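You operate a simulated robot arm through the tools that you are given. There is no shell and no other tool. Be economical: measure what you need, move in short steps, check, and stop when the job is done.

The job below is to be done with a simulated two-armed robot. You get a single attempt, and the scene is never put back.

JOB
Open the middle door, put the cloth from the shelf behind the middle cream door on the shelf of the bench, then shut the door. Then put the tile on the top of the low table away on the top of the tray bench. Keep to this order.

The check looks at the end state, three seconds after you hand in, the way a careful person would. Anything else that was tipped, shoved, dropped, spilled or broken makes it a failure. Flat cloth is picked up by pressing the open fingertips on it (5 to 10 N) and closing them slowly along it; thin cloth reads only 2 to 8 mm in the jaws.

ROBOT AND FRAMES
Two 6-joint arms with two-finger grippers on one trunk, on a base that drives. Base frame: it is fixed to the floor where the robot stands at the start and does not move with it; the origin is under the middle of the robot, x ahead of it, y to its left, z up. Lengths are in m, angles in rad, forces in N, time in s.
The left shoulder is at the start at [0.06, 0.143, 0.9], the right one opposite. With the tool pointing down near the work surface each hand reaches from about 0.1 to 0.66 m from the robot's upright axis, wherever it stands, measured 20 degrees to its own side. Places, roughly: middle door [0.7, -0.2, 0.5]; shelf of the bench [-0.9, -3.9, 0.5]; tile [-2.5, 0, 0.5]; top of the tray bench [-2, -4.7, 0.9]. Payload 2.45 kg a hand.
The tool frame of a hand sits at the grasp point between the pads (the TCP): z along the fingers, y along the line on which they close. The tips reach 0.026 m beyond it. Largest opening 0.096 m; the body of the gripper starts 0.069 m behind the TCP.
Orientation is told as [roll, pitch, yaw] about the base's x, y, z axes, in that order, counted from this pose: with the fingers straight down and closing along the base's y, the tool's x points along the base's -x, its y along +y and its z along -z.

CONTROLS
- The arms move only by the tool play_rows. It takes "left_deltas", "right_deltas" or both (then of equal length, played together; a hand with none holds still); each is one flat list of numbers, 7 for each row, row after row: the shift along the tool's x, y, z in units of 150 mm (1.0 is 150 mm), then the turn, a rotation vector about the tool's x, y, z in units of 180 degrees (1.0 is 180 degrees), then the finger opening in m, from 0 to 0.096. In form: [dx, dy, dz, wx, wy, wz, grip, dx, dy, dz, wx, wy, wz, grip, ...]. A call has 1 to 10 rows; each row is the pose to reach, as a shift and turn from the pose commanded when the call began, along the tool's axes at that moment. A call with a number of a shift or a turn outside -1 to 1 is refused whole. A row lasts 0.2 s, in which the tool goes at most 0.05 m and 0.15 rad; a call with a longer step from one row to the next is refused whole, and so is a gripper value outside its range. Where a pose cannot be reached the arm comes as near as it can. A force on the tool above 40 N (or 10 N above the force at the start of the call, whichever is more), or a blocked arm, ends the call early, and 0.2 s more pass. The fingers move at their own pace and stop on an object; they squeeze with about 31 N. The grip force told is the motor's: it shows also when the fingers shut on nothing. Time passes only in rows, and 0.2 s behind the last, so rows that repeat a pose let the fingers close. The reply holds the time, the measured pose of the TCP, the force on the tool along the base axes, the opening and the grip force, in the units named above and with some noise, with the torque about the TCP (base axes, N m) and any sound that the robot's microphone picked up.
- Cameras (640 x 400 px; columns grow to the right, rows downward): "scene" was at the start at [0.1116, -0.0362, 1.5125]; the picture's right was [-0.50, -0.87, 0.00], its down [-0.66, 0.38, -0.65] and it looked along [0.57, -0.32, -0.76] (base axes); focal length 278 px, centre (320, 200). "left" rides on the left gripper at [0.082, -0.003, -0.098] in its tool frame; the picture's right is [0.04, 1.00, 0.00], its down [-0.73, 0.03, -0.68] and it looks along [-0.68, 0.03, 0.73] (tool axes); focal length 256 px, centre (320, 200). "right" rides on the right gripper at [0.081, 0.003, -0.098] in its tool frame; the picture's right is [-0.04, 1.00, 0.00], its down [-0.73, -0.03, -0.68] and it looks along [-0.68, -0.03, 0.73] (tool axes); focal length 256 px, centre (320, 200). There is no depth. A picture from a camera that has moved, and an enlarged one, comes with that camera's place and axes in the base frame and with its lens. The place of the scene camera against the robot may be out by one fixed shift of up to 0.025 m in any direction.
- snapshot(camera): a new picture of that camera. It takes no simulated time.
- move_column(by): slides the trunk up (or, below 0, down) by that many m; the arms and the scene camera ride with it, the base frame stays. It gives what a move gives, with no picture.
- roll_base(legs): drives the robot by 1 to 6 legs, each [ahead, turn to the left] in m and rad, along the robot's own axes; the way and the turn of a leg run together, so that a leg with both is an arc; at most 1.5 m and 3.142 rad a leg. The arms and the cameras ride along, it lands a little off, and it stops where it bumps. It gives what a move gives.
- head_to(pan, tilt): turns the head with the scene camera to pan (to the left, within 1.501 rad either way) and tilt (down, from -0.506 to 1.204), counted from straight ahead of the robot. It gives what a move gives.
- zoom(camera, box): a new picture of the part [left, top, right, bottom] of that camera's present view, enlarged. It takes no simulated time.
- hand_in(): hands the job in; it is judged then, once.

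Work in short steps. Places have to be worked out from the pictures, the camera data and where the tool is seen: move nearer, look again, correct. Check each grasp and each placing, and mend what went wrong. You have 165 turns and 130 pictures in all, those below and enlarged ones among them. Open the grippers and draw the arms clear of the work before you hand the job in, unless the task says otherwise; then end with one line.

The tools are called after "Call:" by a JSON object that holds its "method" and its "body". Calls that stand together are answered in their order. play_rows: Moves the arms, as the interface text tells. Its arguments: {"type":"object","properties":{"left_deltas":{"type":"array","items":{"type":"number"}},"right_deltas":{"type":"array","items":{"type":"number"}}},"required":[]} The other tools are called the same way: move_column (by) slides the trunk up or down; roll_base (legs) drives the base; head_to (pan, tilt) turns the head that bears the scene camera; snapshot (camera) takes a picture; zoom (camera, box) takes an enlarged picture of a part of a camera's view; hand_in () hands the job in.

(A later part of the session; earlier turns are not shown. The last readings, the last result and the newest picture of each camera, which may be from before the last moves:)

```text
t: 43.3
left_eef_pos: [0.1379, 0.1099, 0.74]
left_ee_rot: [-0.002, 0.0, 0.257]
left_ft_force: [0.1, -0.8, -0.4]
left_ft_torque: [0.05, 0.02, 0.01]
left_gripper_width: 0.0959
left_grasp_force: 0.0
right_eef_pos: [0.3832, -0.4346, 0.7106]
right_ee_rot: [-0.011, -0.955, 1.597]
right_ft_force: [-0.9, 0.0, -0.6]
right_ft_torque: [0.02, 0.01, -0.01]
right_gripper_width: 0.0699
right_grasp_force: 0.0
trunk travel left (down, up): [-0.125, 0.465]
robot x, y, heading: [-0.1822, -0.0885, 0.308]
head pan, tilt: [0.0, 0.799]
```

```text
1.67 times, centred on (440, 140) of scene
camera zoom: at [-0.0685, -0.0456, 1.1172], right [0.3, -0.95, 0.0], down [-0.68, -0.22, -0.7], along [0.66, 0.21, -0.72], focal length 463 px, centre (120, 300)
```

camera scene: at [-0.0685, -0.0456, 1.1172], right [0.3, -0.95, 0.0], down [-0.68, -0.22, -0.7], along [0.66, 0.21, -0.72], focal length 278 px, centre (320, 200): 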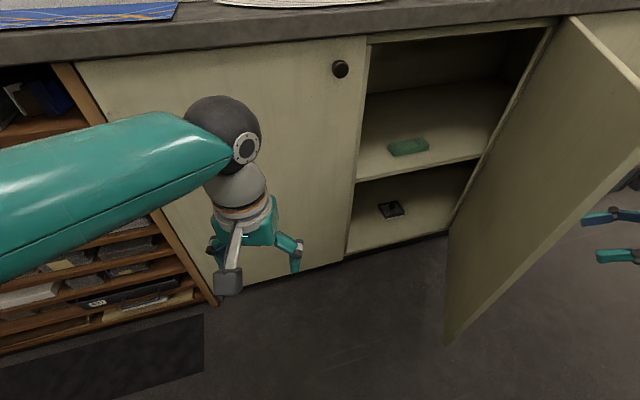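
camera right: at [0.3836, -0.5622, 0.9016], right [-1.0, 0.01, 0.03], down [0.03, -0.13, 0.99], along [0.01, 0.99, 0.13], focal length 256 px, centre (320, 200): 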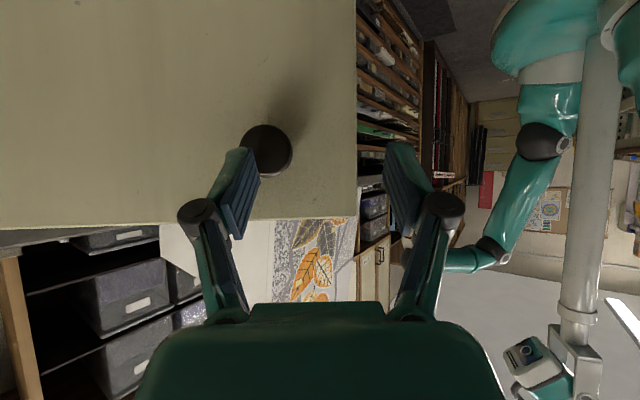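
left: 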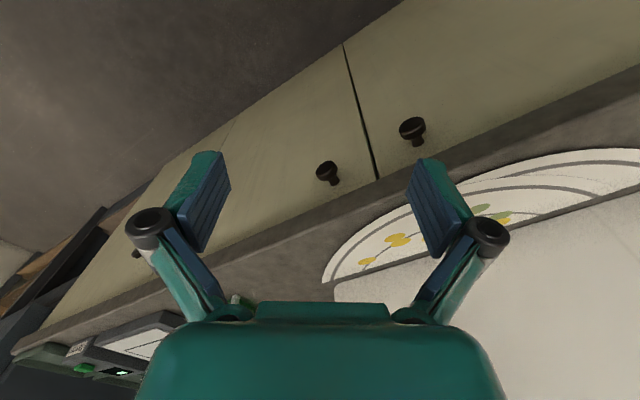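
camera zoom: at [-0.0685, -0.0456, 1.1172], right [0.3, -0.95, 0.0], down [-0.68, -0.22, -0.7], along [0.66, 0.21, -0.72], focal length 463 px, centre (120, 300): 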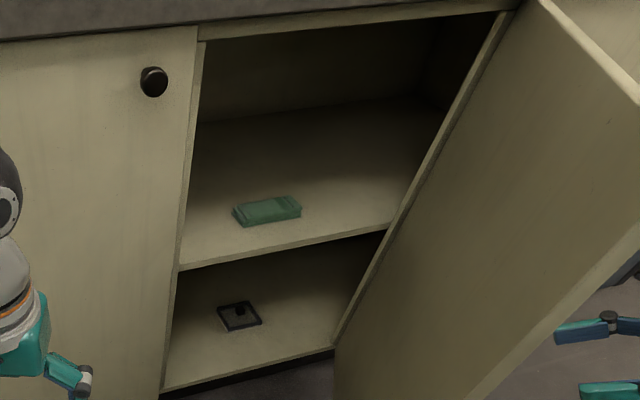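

The cloth is a folded slab ~14 × 5 cm × 2 cm. The robot must come closer, so I first tuck the right hand: slide it left past the door's free edge and turn it nose-down.

Call:
{"method": "play_rows", "body": {"right_deltas": [0, 0.25, 0, 0, 0, 0, 0.07, 0, 0.5, 0, 0, 0.02, 0, 0.07, 0, 0.75, 0, 0, 0.065, 0, 0.07, 0, 1.0, 0, 0, 0.11, 0, 0.07, 0, 1.0, 0, 0, 0.155, 0, 0.07, 0, 1.0, 0, 0, 0.2, 0, 0.07, 0, 1.0, 0, 0, 0.245, 0, 0.07, 0, 1.0, 0, 0, 0.29, 0, 0.07, 0, 1.0, 0, 0, 0.3, 0, 0.07]}}

Call:
{"method": "snapshot", "body": {"camera": "scene"}}

```text
t: 45.3
left_eef_pos: [0.1374, 0.1092, 0.7399]
left_ee_rot: [-0.002, 0.001, 0.258]
left_ft_force: [-0.4, -0.3, 0.5]
left_ft_torque: [0.04, 0.01, 0.02]
left_gripper_width: 0.096
left_grasp_force: 0.1
right_eef_pos: [0.2321, -0.4371, 0.7105]
right_ee_rot: [-0.008, -0.01, 1.585]
right_ft_force: [0.5, 0.2, 0.6]
right_ft_torque: [-0.01, 0.01, -0.03]
right_gripper_width: 0.0699
right_grasp_force: 0.1
trunk travel left (down, up): [-0.125, 0.465]
robot x, y, heading: [-0.1853, -0.0907, 0.309]
head pan, tilt: [0.0, 0.799]
```

```text
98 pictures are left
camera scene: at [-0.0686, -0.0456, 1.1172], right [0.3, -0.95, 0.0], down [-0.68, -0.22, -0.7], along [0.66, 0.21, -0.72], focal length 278 px, centre (320, 200)
```

scene: 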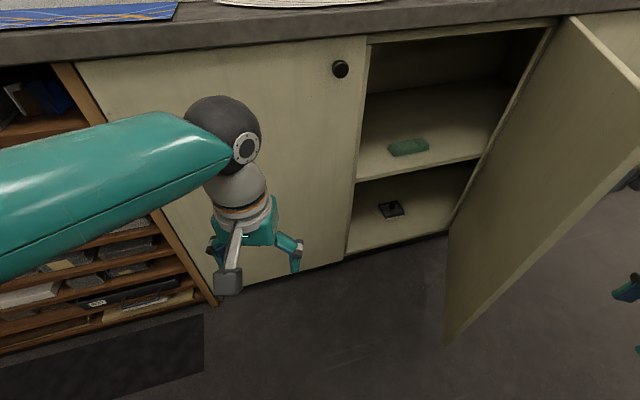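

The door stayed put. I tuck the right hand further in front of the robot with normal yaw.

Call:
{"method": "play_rows", "body": {"right_deltas": [-0.1, 0, -0.1, 0, 0, 0.045, 0.07, -0.2, 0, -0.2, 0, 0, 0.09, 0.07, -0.3, 0, -0.3, 0, 0, 0.135, 0.07, -0.4, 0, -0.4, 0, 0, 0.18, 0.07, -0.5, 0, -0.5, 0, 0, 0.225, 0.07, -0.6, 0, -0.5, 0, 0, 0.27, 0.07, -0.7, 0, -0.5, 0, 0, 0.315, 0.07, -0.8, 0, -0.5, 0, 0, 0.36, 0.07, -0.9, 0, -0.5, 0, 0, 0.405, 0.07, -1.0, 0, -0.5, 0, 0, 0.405, 0.07]}}

Call:
{"method": "play_rows", "body": {"right_deltas": [0, 0.25, 0, 0, 0, 0, 0.07, 0, 0.5, 0, 0, 0, 0, 0.07, 0, 0.75, 0, 0, 0, 0, 0.07, 0, 1.0, 0, 0, 0, 0, 0.07]}}

Call:
{"method": "roll_base", "body": {"legs": [[0, -0.31]]}}

Call:
{"method": "snapshot", "body": {"camera": "scene"}}

```text
t: 47.5
left_eef_pos: [0.1366, 0.1089, 0.7394]
left_ee_rot: [-0.001, 0.0, 0.26]
left_ft_force: [0.2, 0.4, -0.7]
left_ft_torque: [-0.03, -0.02, 0.02]
left_gripper_width: 0.096
left_grasp_force: 0.1
right_eef_pos: [0.2299, -0.2897, 0.7856]
right_ee_rot: [0.009, -0.01, 0.314]
right_ft_force: [0.1, -0.2, -0.4]
right_ft_torque: [0.01, 0.0, 0.0]
right_gripper_width: 0.0703
right_grasp_force: 0.1
trunk travel left (down, up): [-0.125, 0.465]
robot x, y, heading: [-0.1905, -0.0905, 0.308]
head pan, tilt: [0.0, 0.799]
```

```text
t: 48.5
left_eef_pos: [0.1374, 0.11, 0.7391]
left_ee_rot: [-0.003, 0.0, 0.258]
left_ft_force: [-0.1, -0.1, 0.8]
left_ft_torque: [0.05, 0.01, 0.03]
left_gripper_width: 0.0959
left_grasp_force: 0.1
right_eef_pos: [0.1851, -0.1443, 0.7862]
right_ee_rot: [0.009, -0.008, 0.314]
right_ft_force: [-0.1, -0.3, -0.3]
right_ft_torque: [0.02, -0.02, 0.0]
right_gripper_width: 0.0699
right_grasp_force: 0.0
trunk travel left (down, up): [-0.125, 0.465]
robot x, y, heading: [-0.185, -0.0917, 0.309]
head pan, tilt: [0.0, 0.799]
```

```text
t: 50.0
left_eef_pos: [0.1816, 0.0004, 0.7397]
left_ee_rot: [-0.002, -0.001, -0.052]
left_ft_force: [-0.6, 0.9, 0.0]
left_ft_torque: [-0.01, -0.01, 0.01]
left_gripper_width: 0.0959
left_grasp_force: 0.1
right_eef_pos: [0.15, -0.2563, 0.7869]
right_ee_rot: [0.008, -0.011, 0.004]
right_ft_force: [0.4, -0.1, 0.6]
right_ft_torque: [0.02, -0.03, -0.04]
right_gripper_width: 0.0702
right_grasp_force: 0.1
trunk travel left (down, up): [-0.125, 0.465]
robot x, y, heading: [-0.1869, -0.0835, -0.003]
head pan, tilt: [0.0, 0.799]
```

```text
97 pictures are left
camera scene: at [-0.0634, -0.0791, 1.1171], right [0.0, -1.0, 0.0], down [-0.72, 0.0, -0.7], along [0.7, 0.0, -0.72], focal length 278 px, centre (320, 200)
```

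scene: 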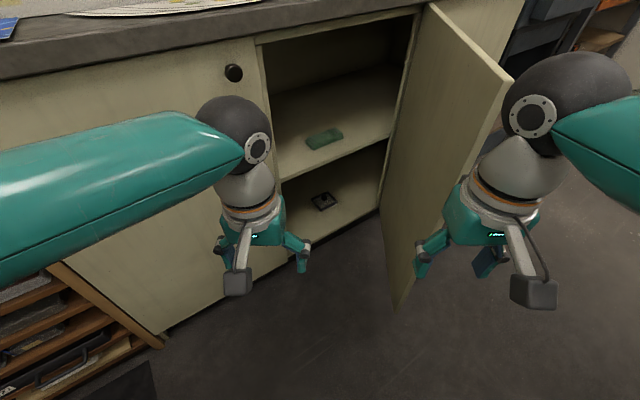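

Clear to advance. I drive 0.2 m forward, then stretch the left hand toward the opening with a 45° forward pitch.

Call:
{"method": "roll_base", "body": {"legs": [[0.2, 0]]}}

Call:
{"method": "play_rows", "body": {"left_deltas": [-0.16, -0.1, 0, 0, -0.042, 0, 0.096, -0.33, -0.2, 0, 0, -0.084, 0, 0.096, -0.5, -0.3, 0, 0, -0.126, 0, 0.096, -0.66, -0.4, 0, 0, -0.168, 0, 0.096, -0.83, -0.5, 0, 0, -0.21, 0, 0.096, -1.0, -0.6, 0, 0, -0.25, 0, 0.096, -1.0, -0.6, 0, 0, -0.25, 0, 0.096]}}

Call:
{"method": "snapshot", "body": {"camera": "scene"}}

Call:
{"method": "snapshot", "body": {"camera": "left"}}

```text
t: 51.6
left_eef_pos: [0.3839, -0.001, 0.74]
left_ee_rot: [-0.001, -0.001, -0.056]
left_ft_force: [0.2, 0.6, 0.5]
left_ft_torque: [0.0, 0.0, 0.01]
left_gripper_width: 0.096
left_grasp_force: 0.1
right_eef_pos: [0.3513, -0.2576, 0.7877]
right_ee_rot: [0.009, -0.011, 0.0]
right_ft_force: [0.1, -0.7, 0.2]
right_ft_torque: [0.0, 0.01, 0.01]
right_gripper_width: 0.0697
right_grasp_force: 0.1
trunk travel left (down, up): [-0.125, 0.465]
robot x, y, heading: [0.0133, -0.0803, -0.006]
head pan, tilt: [0.0, 0.799]
```

```text
t: 53.2
left_eef_pos: [0.5287, -0.0984, 0.7388]
left_ee_rot: [-0.005, -0.786, -0.055]
left_ft_force: [-0.7, -0.2, 1.2]
left_ft_torque: [0.02, -0.01, 0.02]
left_gripper_width: 0.096
left_grasp_force: 0.1
right_eef_pos: [0.352, -0.2578, 0.7875]
right_ee_rot: [0.008, -0.01, -0.002]
right_ft_force: [0.0, -0.2, 0.3]
right_ft_torque: [0.02, 0.01, 0.0]
right_gripper_width: 0.07
right_grasp_force: 0.1
trunk travel left (down, up): [-0.125, 0.465]
robot x, y, heading: [0.0164, -0.0796, -0.004]
head pan, tilt: [0.0, 0.799]
```

```text
96 pictures are left
camera scene: at [0.1394, -0.0793, 1.1171], right [0.0, -1.0, 0.0], down [-0.72, 0.0, -0.7], along [0.7, 0.0, -0.72], focal length 278 px, centre (320, 200)
```

scene: 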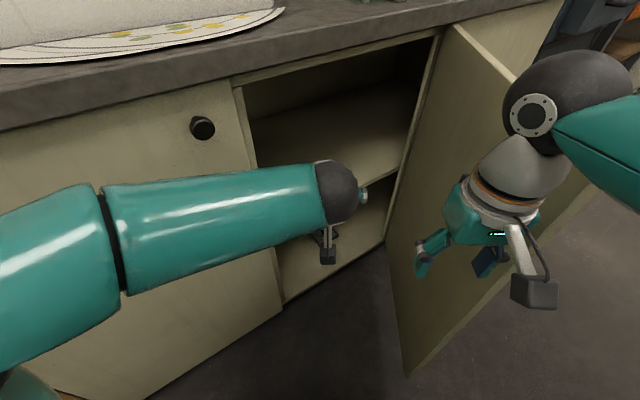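

```text
95 pictures are left
camera left: at [0.4014, -0.0931, 0.7503], right [0.03, 1.0, -0.03], down [0.04, 0.03, 1.0], along [1.0, -0.03, -0.04], focal length 256 px, centre (320, 200)
```

left: 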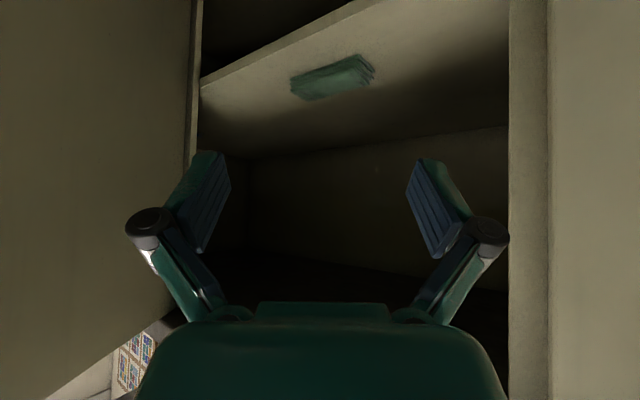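

Left camera confirms cloth near (0.79, -0.088, 0.545). I advance about 60% of the way while yawing to line up with the cloth's long axis and steepening the pitch.

Call:
{"method": "play_rows", "body": {"left_deltas": [-0.06, 0.013, 0.158, -0.017, 0.01, -0.017, 0.08, -0.12, 0.026, 0.316, -0.034, 0.02, -0.034, 0.075, -0.18, 0.04, 0.475, -0.05, 0.03, -0.05, 0.07, -0.24, 0.053, 0.633, -0.067, 0.04, -0.067, 0.07, -0.3, 0.066, 0.79, -0.084, 0.05, -0.084, 0.07, -0.365, 0.08, 0.95, -0.101, 0.059, -0.101, 0.07, -0.365, 0.08, 0.95, -0.101, 0.059, -0.101, 0.07]}}

Call:
{"method": "snapshot", "body": {"camera": "left"}}

Call:
{"method": "snapshot", "body": {"camera": "scene"}}

```text
t: 54.8
left_eef_pos: [0.6705, -0.094, 0.678]
left_ee_rot: [0.049, -0.605, 0.364]
left_ft_force: [0.2, 0.2, -0.7]
left_ft_torque: [0.03, 0.03, 0.01]
left_gripper_width: 0.0699
left_grasp_force: 0.0
right_eef_pos: [0.3522, -0.2571, 0.7888]
right_ee_rot: [0.01, -0.01, 0.0]
right_ft_force: [-0.4, -0.1, 0.0]
right_ft_torque: [-0.01, 0.0, 0.01]
right_gripper_width: 0.0699
right_grasp_force: 0.0
trunk travel left (down, up): [-0.125, 0.465]
robot x, y, heading: [0.0107, -0.0805, 0.002]
head pan, tilt: [0.0, 0.799]
```

```text
94 pictures are left
camera left: at [0.5577, -0.1432, 0.7117], right [-0.41, 0.91, 0.02], down [0.2, 0.07, 0.98], along [0.89, 0.41, -0.22], focal length 256 px, centre (320, 200)
```

left: 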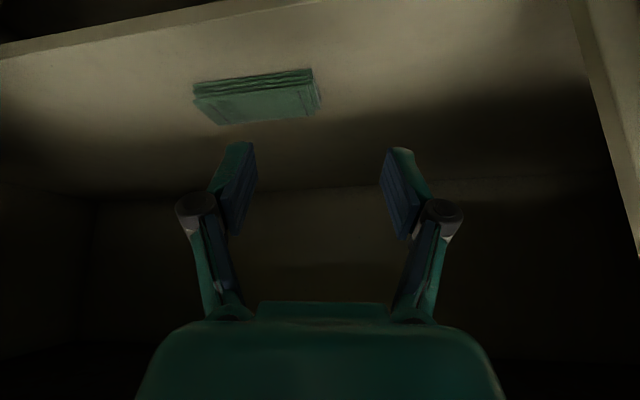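

```text
93 pictures are left
camera scene: at [0.1397, -0.0793, 1.1171], right [0.0, -1.0, 0.0], down [-0.72, 0.0, -0.7], along [0.7, 0.0, -0.72], focal length 278 px, centre (320, 200)
```

scene: 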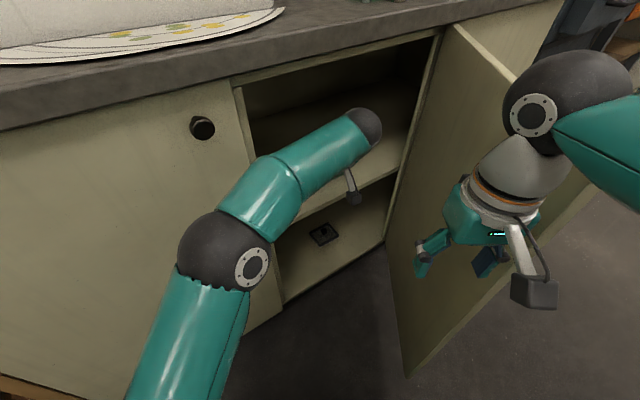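

Cloth center about (0.785, -0.10), now aligned with the hand's closing direction. I move to hover about 4 cm above it.

Call:
{"method": "play_rows", "body": {"left_deltas": [-0.075, -0.077, 0.157, 0, 0, 0, 0.07, -0.15, -0.154, 0.314, 0, 0, 0, 0.07, -0.225, -0.231, 0.471, 0, 0, 0, 0.07, -0.299, -0.308, 0.628, 0, 0, 0, 0.07, -0.299, -0.308, 0.628, 0, 0, 0, 0.07]}}

Call:
{"method": "snapshot", "body": {"camera": "left"}}

```text
t: 56.0
left_eef_pos: [0.7334, -0.0903, 0.6245]
left_ee_rot: [0.049, -0.603, 0.361]
left_ft_force: [0.5, -0.2, -0.3]
left_ft_torque: [0.0, 0.0, -0.01]
left_gripper_width: 0.0699
left_grasp_force: 0.1
left hand out of reach, approached as far as the arm can: row 3, 4, 5
right_eef_pos: [0.3513, -0.2576, 0.7875]
right_ee_rot: [0.009, -0.01, 0.0]
right_ft_force: [0.3, -0.1, 0.5]
right_ft_torque: [0.04, 0.0, 0.0]
right_gripper_width: 0.0699
right_grasp_force: 0.1
trunk travel left (down, up): [-0.125, 0.465]
robot x, y, heading: [0.0136, -0.0808, 0.001]
head pan, tilt: [0.0, 0.799]
```

```text
92 pictures are left
camera left: at [0.6212, -0.1407, 0.6584], right [-0.41, 0.91, 0.02], down [0.2, 0.07, 0.98], along [0.89, 0.4, -0.22], focal length 256 px, centre (320, 200)
```

left: 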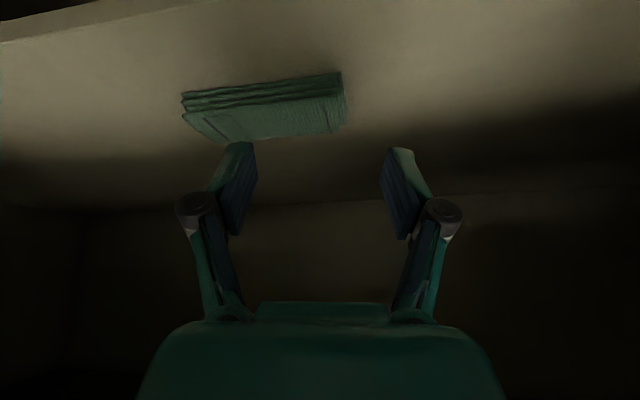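

A few cm short of reach. Raising the trunk brings the shoulder level with the wrist; I raise 0.05 m, lower the hand again and extend.

Call:
{"method": "move_column", "body": {"by": 0.06}}

Call:
{"method": "play_rows", "body": {"left_deltas": [0.02, -0.02, 0.1, 0, 0, 0, 0.07, 0.05, -0.04, 0.2, 0, 0, 0, 0.07, 0.08, -0.06, 0.3, 0, 0, 0, 0.07, 0.11, -0.08, 0.4, 0, 0, 0, 0.07, 0.11, -0.08, 0.4, 0, 0, 0, 0.07]}}

Call:
{"method": "move_column", "body": {"by": 0.06}}

```text
t: 57.0
left_eef_pos: [0.7329, -0.0911, 0.6843]
left_ee_rot: [0.049, -0.602, 0.364]
left_ft_force: [0.8, -0.7, -0.4]
left_ft_torque: [0.03, 0.02, -0.01]
left_gripper_width: 0.0698
left_grasp_force: 0.1
right_eef_pos: [0.3528, -0.2576, 0.8477]
right_ee_rot: [0.009, -0.011, 0.0]
right_ft_force: [-1.3, -0.6, -0.9]
right_ft_torque: [0.0, 0.01, 0.0]
right_gripper_width: 0.0701
right_grasp_force: 0.0
trunk travel left (down, up): [-0.185, 0.405]
robot x, y, heading: [0.0134, -0.0809, -0.002]
head pan, tilt: [0.0, 0.799]
```

```text
t: 58.2
left_eef_pos: [0.7478, -0.0908, 0.6241]
left_ee_rot: [0.048, -0.605, 0.363]
left_ft_force: [0.2, 0.2, 0.2]
left_ft_torque: [0.04, -0.03, -0.01]
left_gripper_width: 0.07
left_grasp_force: 0.0
left hand out of reach, approached as far as the arm can: row 2, 3, 4, 5
right_eef_pos: [0.3525, -0.258, 0.8473]
right_ee_rot: [0.009, -0.009, 0.0]
right_ft_force: [-0.2, -0.4, -0.6]
right_ft_torque: [0.02, 0.01, 0.0]
right_gripper_width: 0.0703
right_grasp_force: 0.1
trunk travel left (down, up): [-0.185, 0.405]
robot x, y, heading: [0.0173, -0.0769, -0.003]
head pan, tilt: [0.0, 0.799]
```

```text
t: 59.2
left_eef_pos: [0.7473, -0.0904, 0.685]
left_ee_rot: [0.049, -0.603, 0.362]
left_ft_force: [-0.7, 0.3, -0.2]
left_ft_torque: [-0.02, 0.0, -0.01]
left_gripper_width: 0.0702
left_grasp_force: 0.0
right_eef_pos: [0.352, -0.2579, 0.9088]
right_ee_rot: [0.009, -0.009, 0.001]
right_ft_force: [0.0, 0.8, 0.1]
right_ft_torque: [-0.01, 0.0, -0.01]
right_gripper_width: 0.0701
right_grasp_force: 0.0
trunk travel left (down, up): [-0.245, 0.345]
robot x, y, heading: [0.0109, -0.083, 0.007]
head pan, tilt: [0.0, 0.799]
```

Call:
{"method": "play_rows", "body": {"left_deltas": [0.02, -0.03, 0.11, 0, -0.01, 0, 0.07, 0.03, -0.06, 0.22, 0, -0.02, 0, 0.07, 0.05, -0.09, 0.33, 0, -0.03, 0, 0.07, 0.063, -0.13, 0.443, 0, -0.04, 0, 0.07, 0.063, -0.13, 0.443, 0, -0.04, 0, 0.07]}}

Call:
{"method": "snapshot", "body": {"camera": "left"}}

Call:
{"method": "snapshot", "body": {"camera": "scene"}}

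```text
t: 60.4
left_eef_pos: [0.7711, -0.0928, 0.6236]
left_ee_rot: [0.052, -0.731, 0.356]
left_ft_force: [0.1, -0.2, -0.4]
left_ft_torque: [-0.02, 0.03, 0.0]
left_gripper_width: 0.07
left_grasp_force: 0.0
left hand out of reach, approached as far as the arm can: row 2, 3, 4, 5
right_eef_pos: [0.3507, -0.2584, 0.9078]
right_ee_rot: [0.008, -0.01, 0.002]
right_ft_force: [0.8, -0.6, -0.7]
right_ft_torque: [0.02, -0.01, 0.01]
right_gripper_width: 0.0699
right_grasp_force: 0.0
trunk travel left (down, up): [-0.245, 0.345]
robot x, y, heading: [0.0169, -0.0808, -0.001]
head pan, tilt: [0.0, 0.799]
```

```text
91 pictures are left
camera left: at [0.655, -0.1428, 0.6408], right [-0.41, 0.91, 0.01], down [0.09, 0.03, 1.0], along [0.91, 0.41, -0.09], focal length 256 px, centre (320, 200)
```

left: 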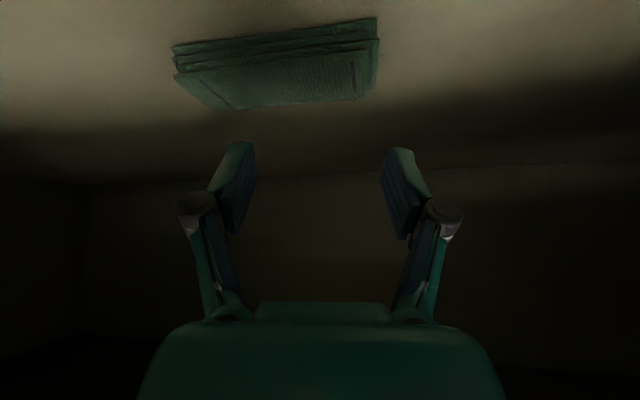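

```text
90 pictures are left
camera scene: at [0.1397, -0.0794, 1.2371], right [0.0, -1.0, 0.0], down [-0.72, 0.0, -0.7], along [0.7, 0.0, -0.72], focal length 278 px, centre (320, 200)
```

scene: 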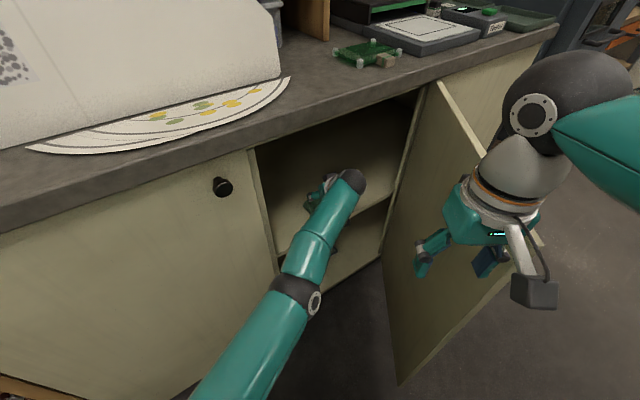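

Arm now straighter and over the cloth. I shift 2 cm right and descend towards contact in small steps.

Call:
{"method": "play_rows", "body": {"left_deltas": [0.05, -0.05, 0.045, 0, 0, 0, 0.07, 0.1, -0.1, 0.09, 0, 0, 0, 0.07, 0.15, -0.145, 0.135, 0, 0, 0, 0.07, 0.18, -0.145, 0.16, 0, 0, 0, 0.07, 0.18, -0.145, 0.16, 0, 0, 0, 0.07]}}

Call:
{"method": "snapshot", "body": {"camera": "left"}}

```text
t: 61.6
left_eef_pos: [0.7645, -0.1053, 0.5862]
left_ee_rot: [0.049, -0.73, 0.364]
left_ft_force: [0.1, -0.7, -0.5]
left_ft_torque: [0.0, 0.01, -0.01]
left_gripper_width: 0.0701
left_grasp_force: 0.0
left hand out of reach, approached as far as the arm can: row 1, 2, 3, 4, 5
right_eef_pos: [0.3525, -0.2566, 0.9085]
right_ee_rot: [0.009, -0.009, 0.0]
right_ft_force: [-0.1, 0.2, -0.5]
right_ft_torque: [-0.01, 0.01, -0.02]
right_gripper_width: 0.0699
right_grasp_force: 0.1
trunk travel left (down, up): [-0.245, 0.345]
robot x, y, heading: [0.0168, -0.0833, -0.003]
head pan, tilt: [0.0, 0.799]
```

```text
89 pictures are left
camera left: at [0.6496, -0.1571, 0.6049], right [-0.41, 0.91, 0.01], down [0.09, 0.03, 1.0], along [0.91, 0.41, -0.09], focal length 256 px, centre (320, 200)
```

left: 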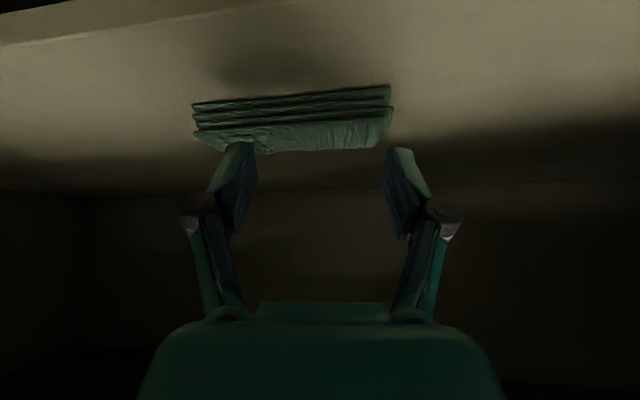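

Tips sit about 1 cm above the cloth. To regain reach margin I drive 3 cm forward (tips stay above the cloth, slightly farther in), then settle position.

Call:
{"method": "roll_base", "body": {"legs": [[0.03, 0]]}}

Call:
{"method": "play_rows", "body": {"left_deltas": [0.07, -0.03, -0.04, 0, 0, 0, 0.08, 0.11, -0.06, -0.07, 0, 0, 0, 0.08, 0.11, -0.06, -0.07, 0, 0, 0, 0.08]}}

Call:
{"method": "snapshot", "body": {"camera": "left"}}

```text
t: 62.4
left_eef_pos: [0.7955, -0.1063, 0.5867]
left_ee_rot: [0.05, -0.732, 0.364]
left_ft_force: [0.3, 0.1, -0.1]
left_ft_torque: [-0.07, 0.01, -0.01]
left_gripper_width: 0.0701
left_grasp_force: 0.1
right_eef_pos: [0.3827, -0.258, 0.9087]
right_ee_rot: [0.009, -0.009, -0.001]
right_ft_force: [0.6, 0.5, 0.5]
right_ft_torque: [0.0, 0.0, 0.0]
right_gripper_width: 0.0698
right_grasp_force: 0.1
trunk travel left (down, up): [-0.245, 0.345]
robot x, y, heading: [0.0437, -0.0838, -0.002]
head pan, tilt: [0.0, 0.799]
```

```text
t: 63.4
left_eef_pos: [0.7972, -0.0889, 0.594]
left_ee_rot: [0.022, -0.737, 0.439]
left_ft_force: [-0.5, 0.1, -0.9]
left_ft_torque: [0.03, -0.02, 0.0]
left_gripper_width: 0.0799
left_grasp_force: 0.1
right_eef_pos: [0.3821, -0.2565, 0.9052]
right_ee_rot: [0.009, -0.009, 0.002]
right_ft_force: [-0.1, -0.1, 0.1]
right_ft_torque: [0.0, 0.0, -0.04]
right_gripper_width: 0.07
right_grasp_force: 0.0
trunk travel left (down, up): [-0.245, 0.345]
robot x, y, heading: [0.046, -0.0787, -0.003]
head pan, tilt: [0.0, 0.799]
stopped in row 3 (left hand): the arm was blocked; the commanded pose is now the measured one
```

```text
88 pictures are left
camera left: at [0.6851, -0.1453, 0.6102], right [-0.46, 0.89, -0.01], down [0.07, 0.05, 1.0], along [0.88, 0.46, -0.09], focal length 256 px, centre (320, 200)
```

left: 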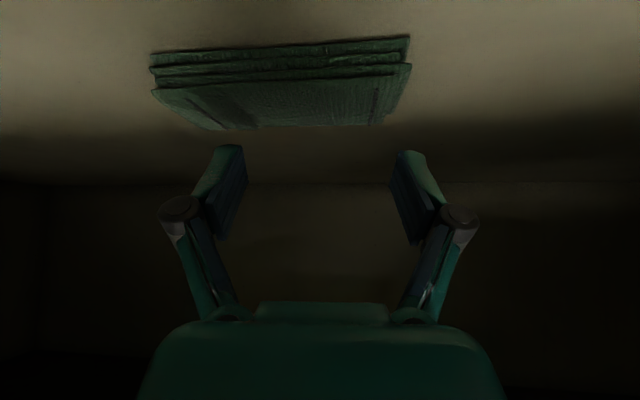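

The arm reports being blocked by something along it. I check the scene view.

Call:
{"method": "snapshot", "body": {"camera": "scene"}}

```text
87 pictures are left
camera scene: at [0.1703, -0.0792, 1.2333], right [0.0, -1.0, 0.0], down [-0.72, 0.0, -0.7], along [0.7, 0.0, -0.72], focal length 278 px, centre (320, 200)
```

scene: 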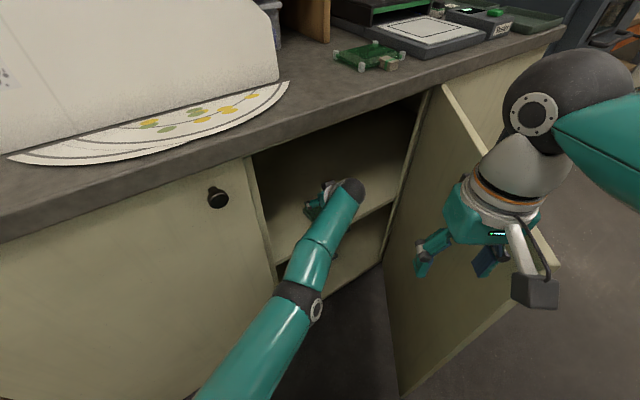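

Probably the forearm rests near the shelf's front edge since it comes from below. I raise the trunk so the forearm slopes down into the cabinet, then lower the hand.

Call:
{"method": "move_column", "body": {"by": 0.1}}

Call:
{"method": "play_rows", "body": {"left_deltas": [0.1, 0, 0.08, 0, 0, 0, 0.08, 0.2, 0, 0.16, 0, 0, 0, 0.08, 0.3, -0.05, 0.24, 0, 0, 0, 0.08, 0.4, -0.1, 0.32, 0, 0, 0, 0.08, 0.4, -0.1, 0.32, 0, 0, 0, 0.08]}}

Call:
{"method": "snapshot", "body": {"camera": "left"}}

Call:
{"method": "snapshot", "body": {"camera": "scene"}}

```text
t: 64.8
left_eef_pos: [0.7981, -0.0884, 0.6975]
left_ee_rot: [0.026, -0.738, 0.436]
left_ft_force: [0.9, -0.2, -0.2]
left_ft_torque: [0.03, 0.02, -0.04]
left_gripper_width: 0.0797
left_grasp_force: 0.1
right_eef_pos: [0.3823, -0.2575, 1.009]
right_ee_rot: [0.009, -0.008, 0.002]
right_ft_force: [-0.3, -0.4, 0.6]
right_ft_torque: [0.0, 0.0, 0.04]
right_gripper_width: 0.0697
right_grasp_force: 0.0
trunk travel left (down, up): [-0.345, 0.245]
robot x, y, heading: [0.0478, -0.0823, -0.003]
head pan, tilt: [0.0, 0.799]
```

```text
t: 66.0
left_eef_pos: [0.7872, -0.1023, 0.6222]
left_ee_rot: [0.021, -0.738, 0.44]
left_ft_force: [-0.5, 0.3, -0.1]
left_ft_torque: [0.01, 0.0, -0.06]
left_gripper_width: 0.0798
left_grasp_force: 0.0
left hand out of reach, approached as far as the arm can: row 4, 5
right_eef_pos: [0.3828, -0.257, 1.0093]
right_ee_rot: [0.008, -0.01, 0.002]
right_ft_force: [0.2, 0.7, -1.2]
right_ft_torque: [-0.01, -0.04, -0.03]
right_gripper_width: 0.07
right_grasp_force: 0.0
trunk travel left (down, up): [-0.345, 0.245]
robot x, y, heading: [0.0461, -0.0799, -0.003]
head pan, tilt: [0.0, 0.799]
```

```text
86 pictures are left
camera left: at [0.6743, -0.1609, 0.639], right [-0.47, 0.89, -0.01], down [0.07, 0.05, 1.0], along [0.88, 0.46, -0.08], focal length 256 px, centre (320, 200)
```

left: 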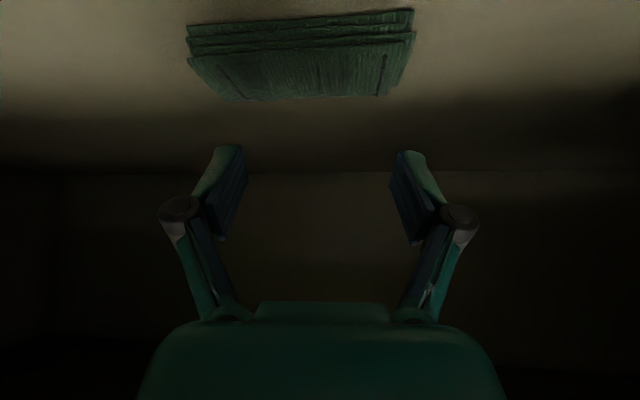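

```text
85 pictures are left
camera scene: at [0.1698, -0.0791, 1.3378], right [0.0, -1.0, 0.0], down [-0.72, 0.0, -0.7], along [0.7, 0.0, -0.72], focal length 278 px, centre (320, 200)
```

scene: 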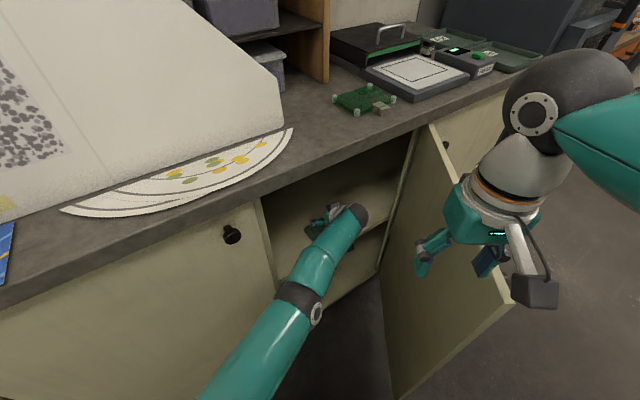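

The arm is simply stretched out. I drive 5 cm forward, then pull the hand back over the cloth and descend.

Call:
{"method": "roll_base", "body": {"legs": [[0.05, 0]]}}

Call:
{"method": "play_rows", "body": {"left_deltas": [0.1, -0.02, -0.04, 0, 0, 0, 0.08, 0.2, -0.04, -0.08, 0, 0, 0, 0.08, 0.3, -0.06, -0.06, 0, 0, 0, 0.08, 0.38, -0.06, -0.04, 0, 0, 0, 0.08, 0.38, -0.06, -0.04, 0, 0, 0, 0.08]}}

Call:
{"method": "snapshot", "body": {"camera": "left"}}

Call:
{"method": "snapshot", "body": {"camera": "scene"}}

```text
t: 66.9
left_eef_pos: [0.8385, -0.1028, 0.6204]
left_ee_rot: [0.023, -0.739, 0.438]
left_ft_force: [0.6, 0.5, 0.6]
left_ft_torque: [-0.02, 0.0, -0.02]
left_gripper_width: 0.0798
left_grasp_force: 0.1
right_eef_pos: [0.4354, -0.2571, 1.0083]
right_ee_rot: [0.011, -0.009, 0.001]
right_ft_force: [-0.2, 0.0, -0.1]
right_ft_torque: [-0.01, 0.03, -0.03]
right_gripper_width: 0.07
right_grasp_force: 0.1
trunk travel left (down, up): [-0.345, 0.245]
robot x, y, heading: [0.0959, -0.0837, 0.001]
head pan, tilt: [0.0, 0.799]
```

```text
t: 68.1
left_eef_pos: [0.8044, -0.1254, 0.592]
left_ee_rot: [0.014, -0.742, 0.456]
left_ft_force: [0.9, -1.5, -0.3]
left_ft_torque: [-0.04, -0.03, 0.01]
left_gripper_width: 0.0801
left_grasp_force: 0.0
right_eef_pos: [0.4322, -0.2584, 1.0109]
right_ee_rot: [0.009, -0.009, 0.001]
right_ft_force: [-0.2, 0.1, 0.2]
right_ft_torque: [0.02, -0.02, 0.01]
right_gripper_width: 0.0701
right_grasp_force: 0.0
trunk travel left (down, up): [-0.345, 0.245]
robot x, y, heading: [0.095, -0.0809, 0.005]
head pan, tilt: [0.0, 0.799]
```

```text
84 pictures are left
camera left: at [0.6917, -0.1837, 0.6088], right [-0.48, 0.88, -0.02], down [0.06, 0.05, 1.0], along [0.88, 0.47, -0.08], focal length 256 px, centre (320, 200)
```

left: 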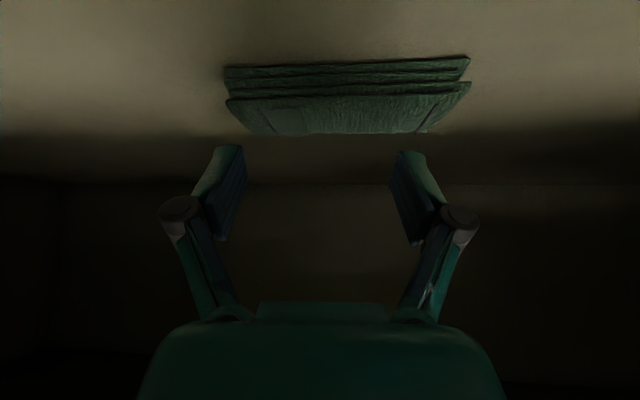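

```text
83 pictures are left
camera scene: at [0.2205, -0.0793, 1.338], right [0.0, -1.0, 0.0], down [-0.72, 0.0, -0.7], along [0.7, 0.0, -0.72], focal length 278 px, centre (320, 200)
```

scene: 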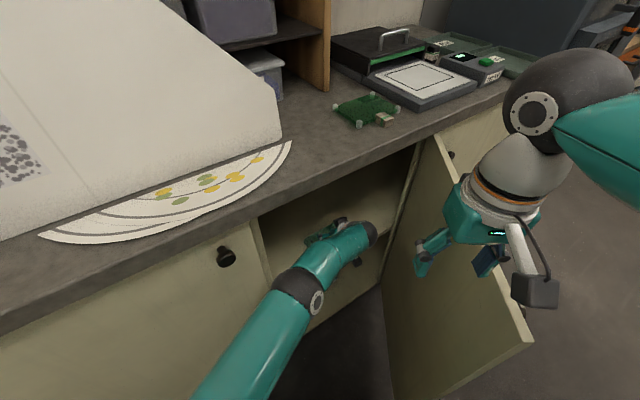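

Reach is good now. I pull back 2.4 cm, shift left 1.7 cm so the tips are over the middle, then descend ~12 mm and read the force.

Call:
{"method": "play_rows", "body": {"left_deltas": [0.06, 0.056, -0.054, 0, 0, 0, 0.08, 0.118, 0.113, -0.108, 0, 0, 0, 0.08, 0.136, 0.113, -0.088, 0, 0, 0, 0.08, 0.154, 0.113, -0.069, 0, 0, 0, 0.08, 0.172, 0.113, -0.05, 0, 0, 0, 0.08, 0.172, 0.113, -0.05, 0, 0, 0, 0.08]}}

Call:
{"method": "snapshot", "body": {"camera": "left"}}

```text
t: 69.5
left_eef_pos: [0.7714, -0.1273, 0.5755]
left_ee_rot: [0.023, -0.738, 0.439]
left_ft_force: [-0.6, 0.5, 0.5]
left_ft_torque: [-0.02, 0.01, 0.01]
left_gripper_width: 0.0796
left_grasp_force: 0.0
right_eef_pos: [0.4326, -0.2573, 1.0098]
right_ee_rot: [0.008, -0.01, 0.0]
right_ft_force: [-0.1, 0.4, 0.4]
right_ft_torque: [0.01, -0.04, 0.0]
right_gripper_width: 0.0701
right_grasp_force: 0.1
trunk travel left (down, up): [-0.345, 0.245]
robot x, y, heading: [0.0983, -0.0814, -0.0]
head pan, tilt: [0.0, 0.799]
```

```text
82 pictures are left
camera left: at [0.6577, -0.1837, 0.5921], right [-0.47, 0.88, -0.01], down [0.07, 0.05, 1.0], along [0.88, 0.46, -0.09], focal length 256 px, centre (320, 200)
```

left: 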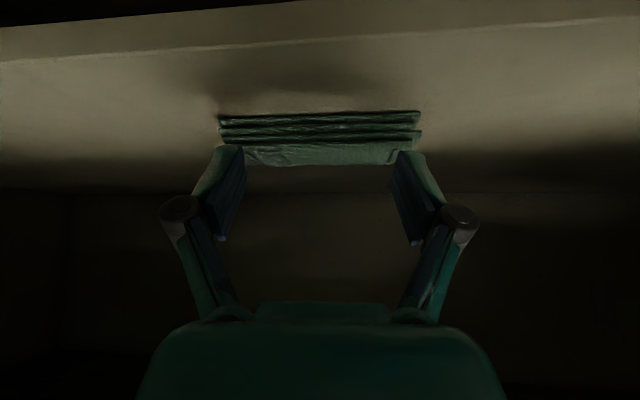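

Centered, still no contact. Lower 8 mm more and read.

Call:
{"method": "play_rows", "body": {"left_deltas": [0.018, 0, 0.02, 0, 0, 0, 0.072, 0.036, 0, 0.039, 0, 0, 0, 0.072, 0.036, 0, 0.039, 0, 0, 0, 0.072]}}

```text
t: 70.3
left_eef_pos: [0.771, -0.1259, 0.5668]
left_ee_rot: [0.023, -0.737, 0.439]
left_ft_force: [-0.6, 0.5, 0.7]
left_ft_torque: [0.01, -0.01, -0.01]
left_gripper_width: 0.0721
left_grasp_force: 0.2
right_eef_pos: [0.4337, -0.2584, 1.0096]
right_ee_rot: [0.01, -0.009, 0.002]
right_ft_force: [2.2, 0.8, 0.4]
right_ft_torque: [0.03, -0.01, -0.03]
right_gripper_width: 0.0702
right_grasp_force: 0.1
trunk travel left (down, up): [-0.345, 0.245]
robot x, y, heading: [0.0905, -0.0817, -0.003]
head pan, tilt: [0.0, 0.799]
```

Still free; lower another 6 mm in 2 mm steps.

Call:
{"method": "play_rows", "body": {"left_deltas": [0.009, 0, 0.01, 0, 0, 0, 0.072, 0.018, 0, 0.02, 0, 0, 0, 0.072, 0.027, 0, 0.03, 0, 0, 0, 0.072, 0.027, 0, 0.03, 0, 0, 0, 0.072]}}

Call:
{"method": "snapshot", "body": {"camera": "left"}}

```text
t: 71.3
left_eef_pos: [0.7697, -0.127, 0.561]
left_ee_rot: [0.023, -0.739, 0.441]
left_ft_force: [0.3, 0.4, -0.4]
left_ft_torque: [-0.01, -0.02, 0.0]
left_gripper_width: 0.0718
left_grasp_force: 0.0
right_eef_pos: [0.4319, -0.2587, 1.0083]
right_ee_rot: [0.011, -0.008, 0.001]
right_ft_force: [0.9, -0.1, -1.2]
right_ft_torque: [0.01, 0.02, -0.03]
right_gripper_width: 0.0699
right_grasp_force: 0.1
trunk travel left (down, up): [-0.345, 0.245]
robot x, y, heading: [0.0941, -0.0816, -0.0]
head pan, tilt: [0.0, 0.799]
```

```text
81 pictures are left
camera left: at [0.6582, -0.1837, 0.5783], right [-0.47, 0.88, -0.01], down [0.07, 0.05, 1.0], along [0.88, 0.46, -0.09], focal length 256 px, centre (320, 200)
```

left: 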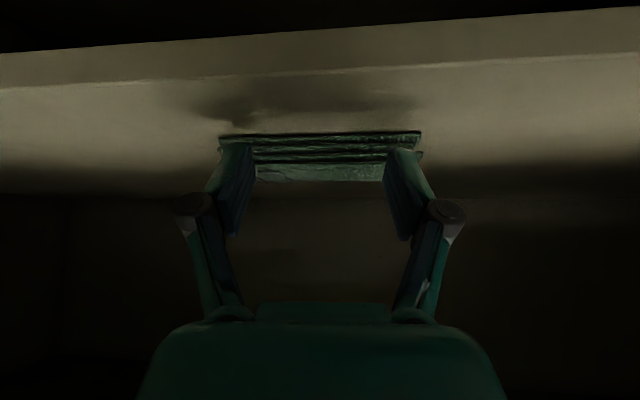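

Parallax shows the shelf is lower (z≈0.52) and the cloth farther: front edge near (0.804, -0.108), center near (0.83, -0.095), top z≈0.54. I raise 1.5 cm and go 5 cm forward.

Call:
{"method": "play_rows", "body": {"left_deltas": [-0.067, 0, -0.074, 0, 0, 0, 0.072, -0.15, 0, 0.0, 0, 0, 0, 0.072, -0.235, 0, 0.075, 0, 0, 0, 0.072, -0.314, 0, 0.15, 0, 0, 0, 0.072, -0.314, 0, 0.15, 0, 0, 0, 0.072]}}

Call:
{"method": "snapshot", "body": {"camera": "left"}}

```text
t: 72.5
left_eef_pos: [0.8143, -0.104, 0.5759]
left_ee_rot: [0.023, -0.738, 0.44]
left_ft_force: [0.7, 0.1, 0.4]
left_ft_torque: [0.01, 0.02, -0.02]
left_gripper_width: 0.0721
left_grasp_force: 0.0
right_eef_pos: [0.4332, -0.2571, 1.0083]
right_ee_rot: [0.008, -0.01, 0.002]
right_ft_force: [0.9, -0.7, 0.1]
right_ft_torque: [-0.04, 0.02, -0.01]
right_gripper_width: 0.0699
right_grasp_force: 0.0
trunk travel left (down, up): [-0.345, 0.245]
robot x, y, heading: [0.0944, -0.0798, -0.004]
head pan, tilt: [0.0, 0.799]
```

```text
80 pictures are left
camera left: at [0.7028, -0.1618, 0.5929], right [-0.47, 0.88, -0.01], down [0.07, 0.05, 1.0], along [0.88, 0.46, -0.09], focal length 256 px, centre (320, 200)
```

left: 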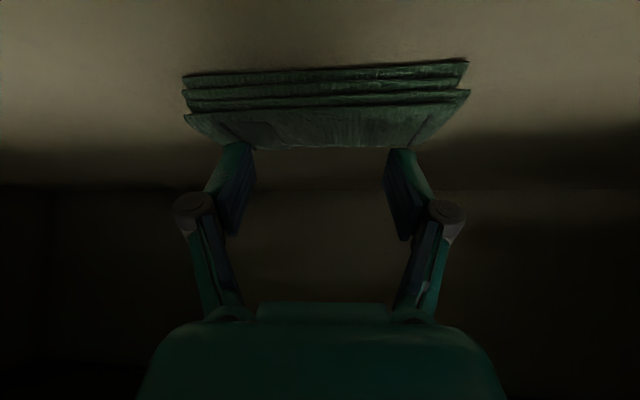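

Tips are now over the middle. I lower 14 mm then 2 mm steps until contact.

Call:
{"method": "play_rows", "body": {"left_deltas": [0.018, 0, 0.02, 0, 0, 0, 0.072, 0.036, 0, 0.04, 0, 0, 0, 0.072, 0.054, 0, 0.06, 0, 0, 0, 0.072, 0.063, 0, 0.069, 0, 0, 0, 0.072, 0.072, 0, 0.079, 0, 0, 0, 0.072, 0.072, 0, 0.079, 0, 0, 0, 0.072]}}

```text
t: 73.9
left_eef_pos: [0.8157, -0.1039, 0.5651]
left_ee_rot: [0.016, -0.747, 0.446]
left_ft_force: [3.4, 0.8, 21.0]
left_ft_torque: [-0.62, -0.47, -0.03]
left_gripper_width: 0.0746
left_grasp_force: 2.5
right_eef_pos: [0.4316, -0.2578, 1.0105]
right_ee_rot: [0.008, -0.012, 0.002]
right_ft_force: [0.7, -0.1, 1.2]
right_ft_torque: [0.02, -0.03, 0.0]
right_gripper_width: 0.0698
right_grasp_force: 0.0
trunk travel left (down, up): [-0.345, 0.245]
robot x, y, heading: [0.0953, -0.0805, 0.002]
head pan, tilt: [0.0, 0.799]
```

Contact at 21 N; back off 3 mm and close slowly along the cloth.

Call:
{"method": "play_rows", "body": {"left_deltas": [-0.0135, 0, -0.0148, 0, 0, 0, 0.072, -0.0135, 0, -0.0148, 0, 0, 0, 0.064, -0.0135, 0, -0.0148, 0, 0, 0, 0.056, -0.0135, 0, -0.0148, 0, 0, 0, 0.048, -0.0135, 0, -0.0148, 0, 0, 0, 0.04, -0.0135, 0, -0.0148, 0, 0, 0, 0.032, -0.0135, 0, -0.0148, 0, 0, 0, 0.024, -0.0135, 0, -0.0148, 0, 0, 0, 0.016, -0.0135, 0, -0.0148, 0, 0, 0, 0.008, -0.0135, 0, -0.0148, 0, 0, 0, 0.0]}}

Call:
{"method": "snapshot", "body": {"camera": "left"}}

```text
t: 76.1
left_eef_pos: [0.8164, -0.1036, 0.57]
left_ee_rot: [0.013, -0.747, 0.447]
left_ft_force: [3.8, -6.7, 27.3]
left_ft_torque: [-0.09, -0.34, -0.08]
left_gripper_width: 0.0061
left_grasp_force: 28.0
right_eef_pos: [0.431, -0.2569, 1.0095]
right_ee_rot: [0.009, -0.013, 0.003]
right_ft_force: [-0.4, 0.0, 1.0]
right_ft_torque: [-0.01, 0.0, 0.03]
right_gripper_width: 0.07
right_grasp_force: 0.0
trunk travel left (down, up): [-0.345, 0.245]
robot x, y, heading: [0.0949, -0.0815, 0.005]
head pan, tilt: [0.0, 0.799]
```

```text
79 pictures are left
camera left: at [0.7033, -0.1615, 0.5856], right [-0.47, 0.88, -0.02], down [0.06, 0.05, 1.0], along [0.88, 0.46, -0.08], focal length 256 px, centre (320, 200)
```

left: 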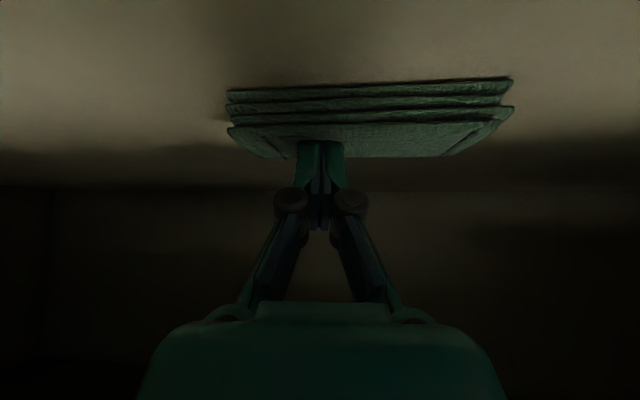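

Jaw reads 6 mm: cloth pinched. Lift about 5 cm and check.

Call:
{"method": "play_rows", "body": {"left_deltas": [-0.045, 0, -0.049, 0, 0, 0, 0, -0.09, 0, -0.098, 0, 0, 0, 0, -0.135, 0, -0.147, 0, 0, 0, 0, -0.18, 0, -0.196, 0, 0, 0, 0, -0.225, 0, -0.245, 0, 0, 0, 0, -0.225, 0, -0.245, 0, 0, 0, 0]}}

Call:
{"method": "snapshot", "body": {"camera": "left"}}

```text
t: 77.5
left_eef_pos: [0.8156, -0.1039, 0.6132]
left_ee_rot: [0.024, -0.737, 0.439]
left_ft_force: [0.3, -0.1, 0.7]
left_ft_torque: [-0.01, -0.02, -0.02]
left_gripper_width: 0.0002
left_grasp_force: 28.9
right_eef_pos: [0.4332, -0.2583, 1.0092]
right_ee_rot: [0.01, -0.009, 0.001]
right_ft_force: [-0.2, -0.3, 0.9]
right_ft_torque: [0.0, 0.0, 0.01]
right_gripper_width: 0.0698
right_grasp_force: 0.1
trunk travel left (down, up): [-0.345, 0.245]
robot x, y, heading: [0.096, -0.0837, 0.004]
head pan, tilt: [0.0, 0.799]
```

```text
78 pictures are left
camera left: at [0.7029, -0.1612, 0.6302], right [-0.47, 0.88, -0.01], down [0.07, 0.05, 1.0], along [0.88, 0.46, -0.09], focal length 256 px, centre (320, 200)
```

left: 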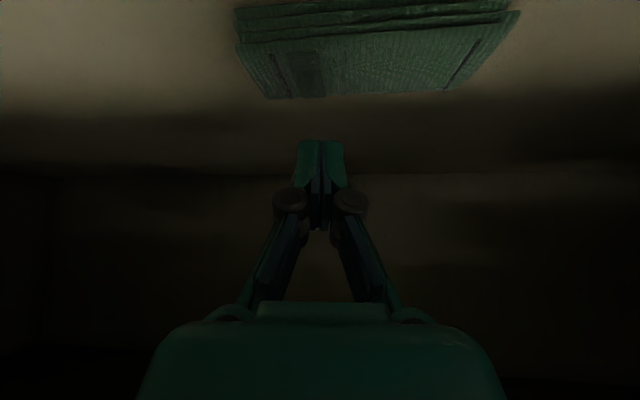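

It slipped off; the bundle slid like a firm slab (~13 × 5.5 × 2 cm), so straddling its short side from above is better. That needs a near-vertical hand and the base closer; I check base clearance first.

Call:
{"method": "head_to", "body": {"pan": 0, "tilt": 1.2}}

Call:
{"method": "snapshot", "body": {"camera": "scene"}}

```text
t: 78.4
left_eef_pos: [0.8164, -0.104, 0.6133]
left_ee_rot: [0.024, -0.737, 0.441]
left_ft_force: [-0.1, -0.5, 0.2]
left_ft_torque: [0.0, -0.02, 0.01]
left_gripper_width: 0.0
left_grasp_force: 28.6
right_eef_pos: [0.4332, -0.2584, 1.0091]
right_ee_rot: [0.009, -0.008, 0.001]
right_ft_force: [-0.8, -0.6, 0.3]
right_ft_torque: [-0.02, -0.01, 0.04]
right_gripper_width: 0.07
right_grasp_force: 0.0
trunk travel left (down, up): [-0.345, 0.245]
robot x, y, heading: [0.0948, -0.0793, 0.001]
head pan, tilt: [0.0, 1.201]
```

```text
77 pictures are left
camera scene: at [0.1959, -0.0792, 1.3095], right [0.0, -1.0, 0.0], down [-0.93, 0.0, -0.36], along [0.36, 0.0, -0.93], focal length 278 px, centre (320, 200)
```

scene: 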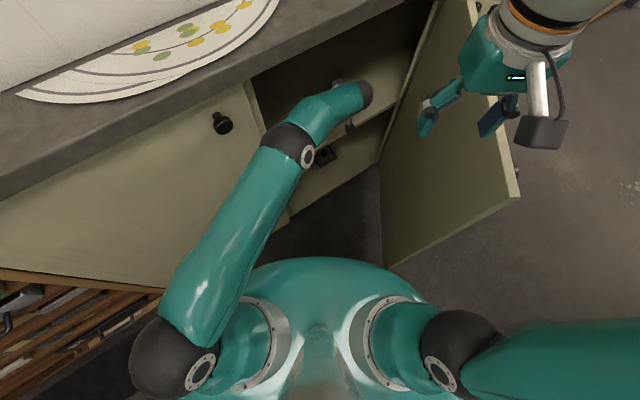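

Base radius is ~0.28, so there's room, but the better set-up is directly in front of the opening with the door wider. First I withdraw the left arm from the cabinet.

Call:
{"method": "play_rows", "body": {"left_deltas": [0.12, 0, -0.164, 0, 0, 0, 0.03, 0.24, 0, -0.328, 0, 0, 0, 0.05, 0.36, 0, -0.492, 0, 0, 0, 0.05, 0.48, 0, -0.656, 0, 0, 0, 0.05, 0.6, 0, -0.82, 0, 0, 0, 0.05, 0.72, 0, -0.9, 0, 0, 0, 0.05, 0.84, 0, -0.96, 0, 0, 0, 0.05, 0.96, 0, -1.0, 0, 0, 0, 0.05]}}

Call:
{"method": "snapshot", "body": {"camera": "scene"}}

```text
t: 79.9
left_eef_pos: [0.6818, -0.1055, 0.6123]
left_ee_rot: [0.06, -0.688, 0.566]
left_ft_force: [-0.4, -0.3, 0.1]
left_ft_torque: [-0.02, 0.01, 0.04]
left_gripper_width: 0.0504
left_grasp_force: 0.2
right_eef_pos: [0.4326, -0.2568, 1.0125]
right_ee_rot: [0.01, -0.01, 0.003]
right_ft_force: [0.4, 1.0, -0.1]
right_ft_torque: [-0.01, 0.01, 0.0]
right_gripper_width: 0.07
right_grasp_force: 0.0
trunk travel left (down, up): [-0.345, 0.245]
robot x, y, heading: [0.0974, -0.0862, -0.003]
head pan, tilt: [0.0, 1.201]
stopped in row 7 (left hand): the arm was blocked; the commanded pose is now the measured one
```

```text
76 pictures are left
camera scene: at [0.1957, -0.0789, 1.3115], right [0.0, -1.0, 0.0], down [-0.93, 0.0, -0.36], along [0.36, 0.0, -0.93], focal length 278 px, centre (320, 200)
```

scene: 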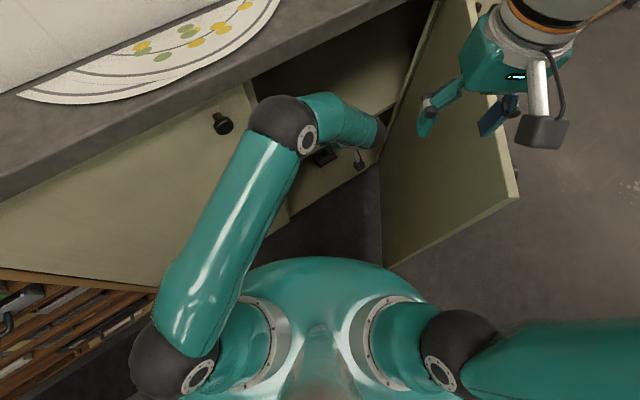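

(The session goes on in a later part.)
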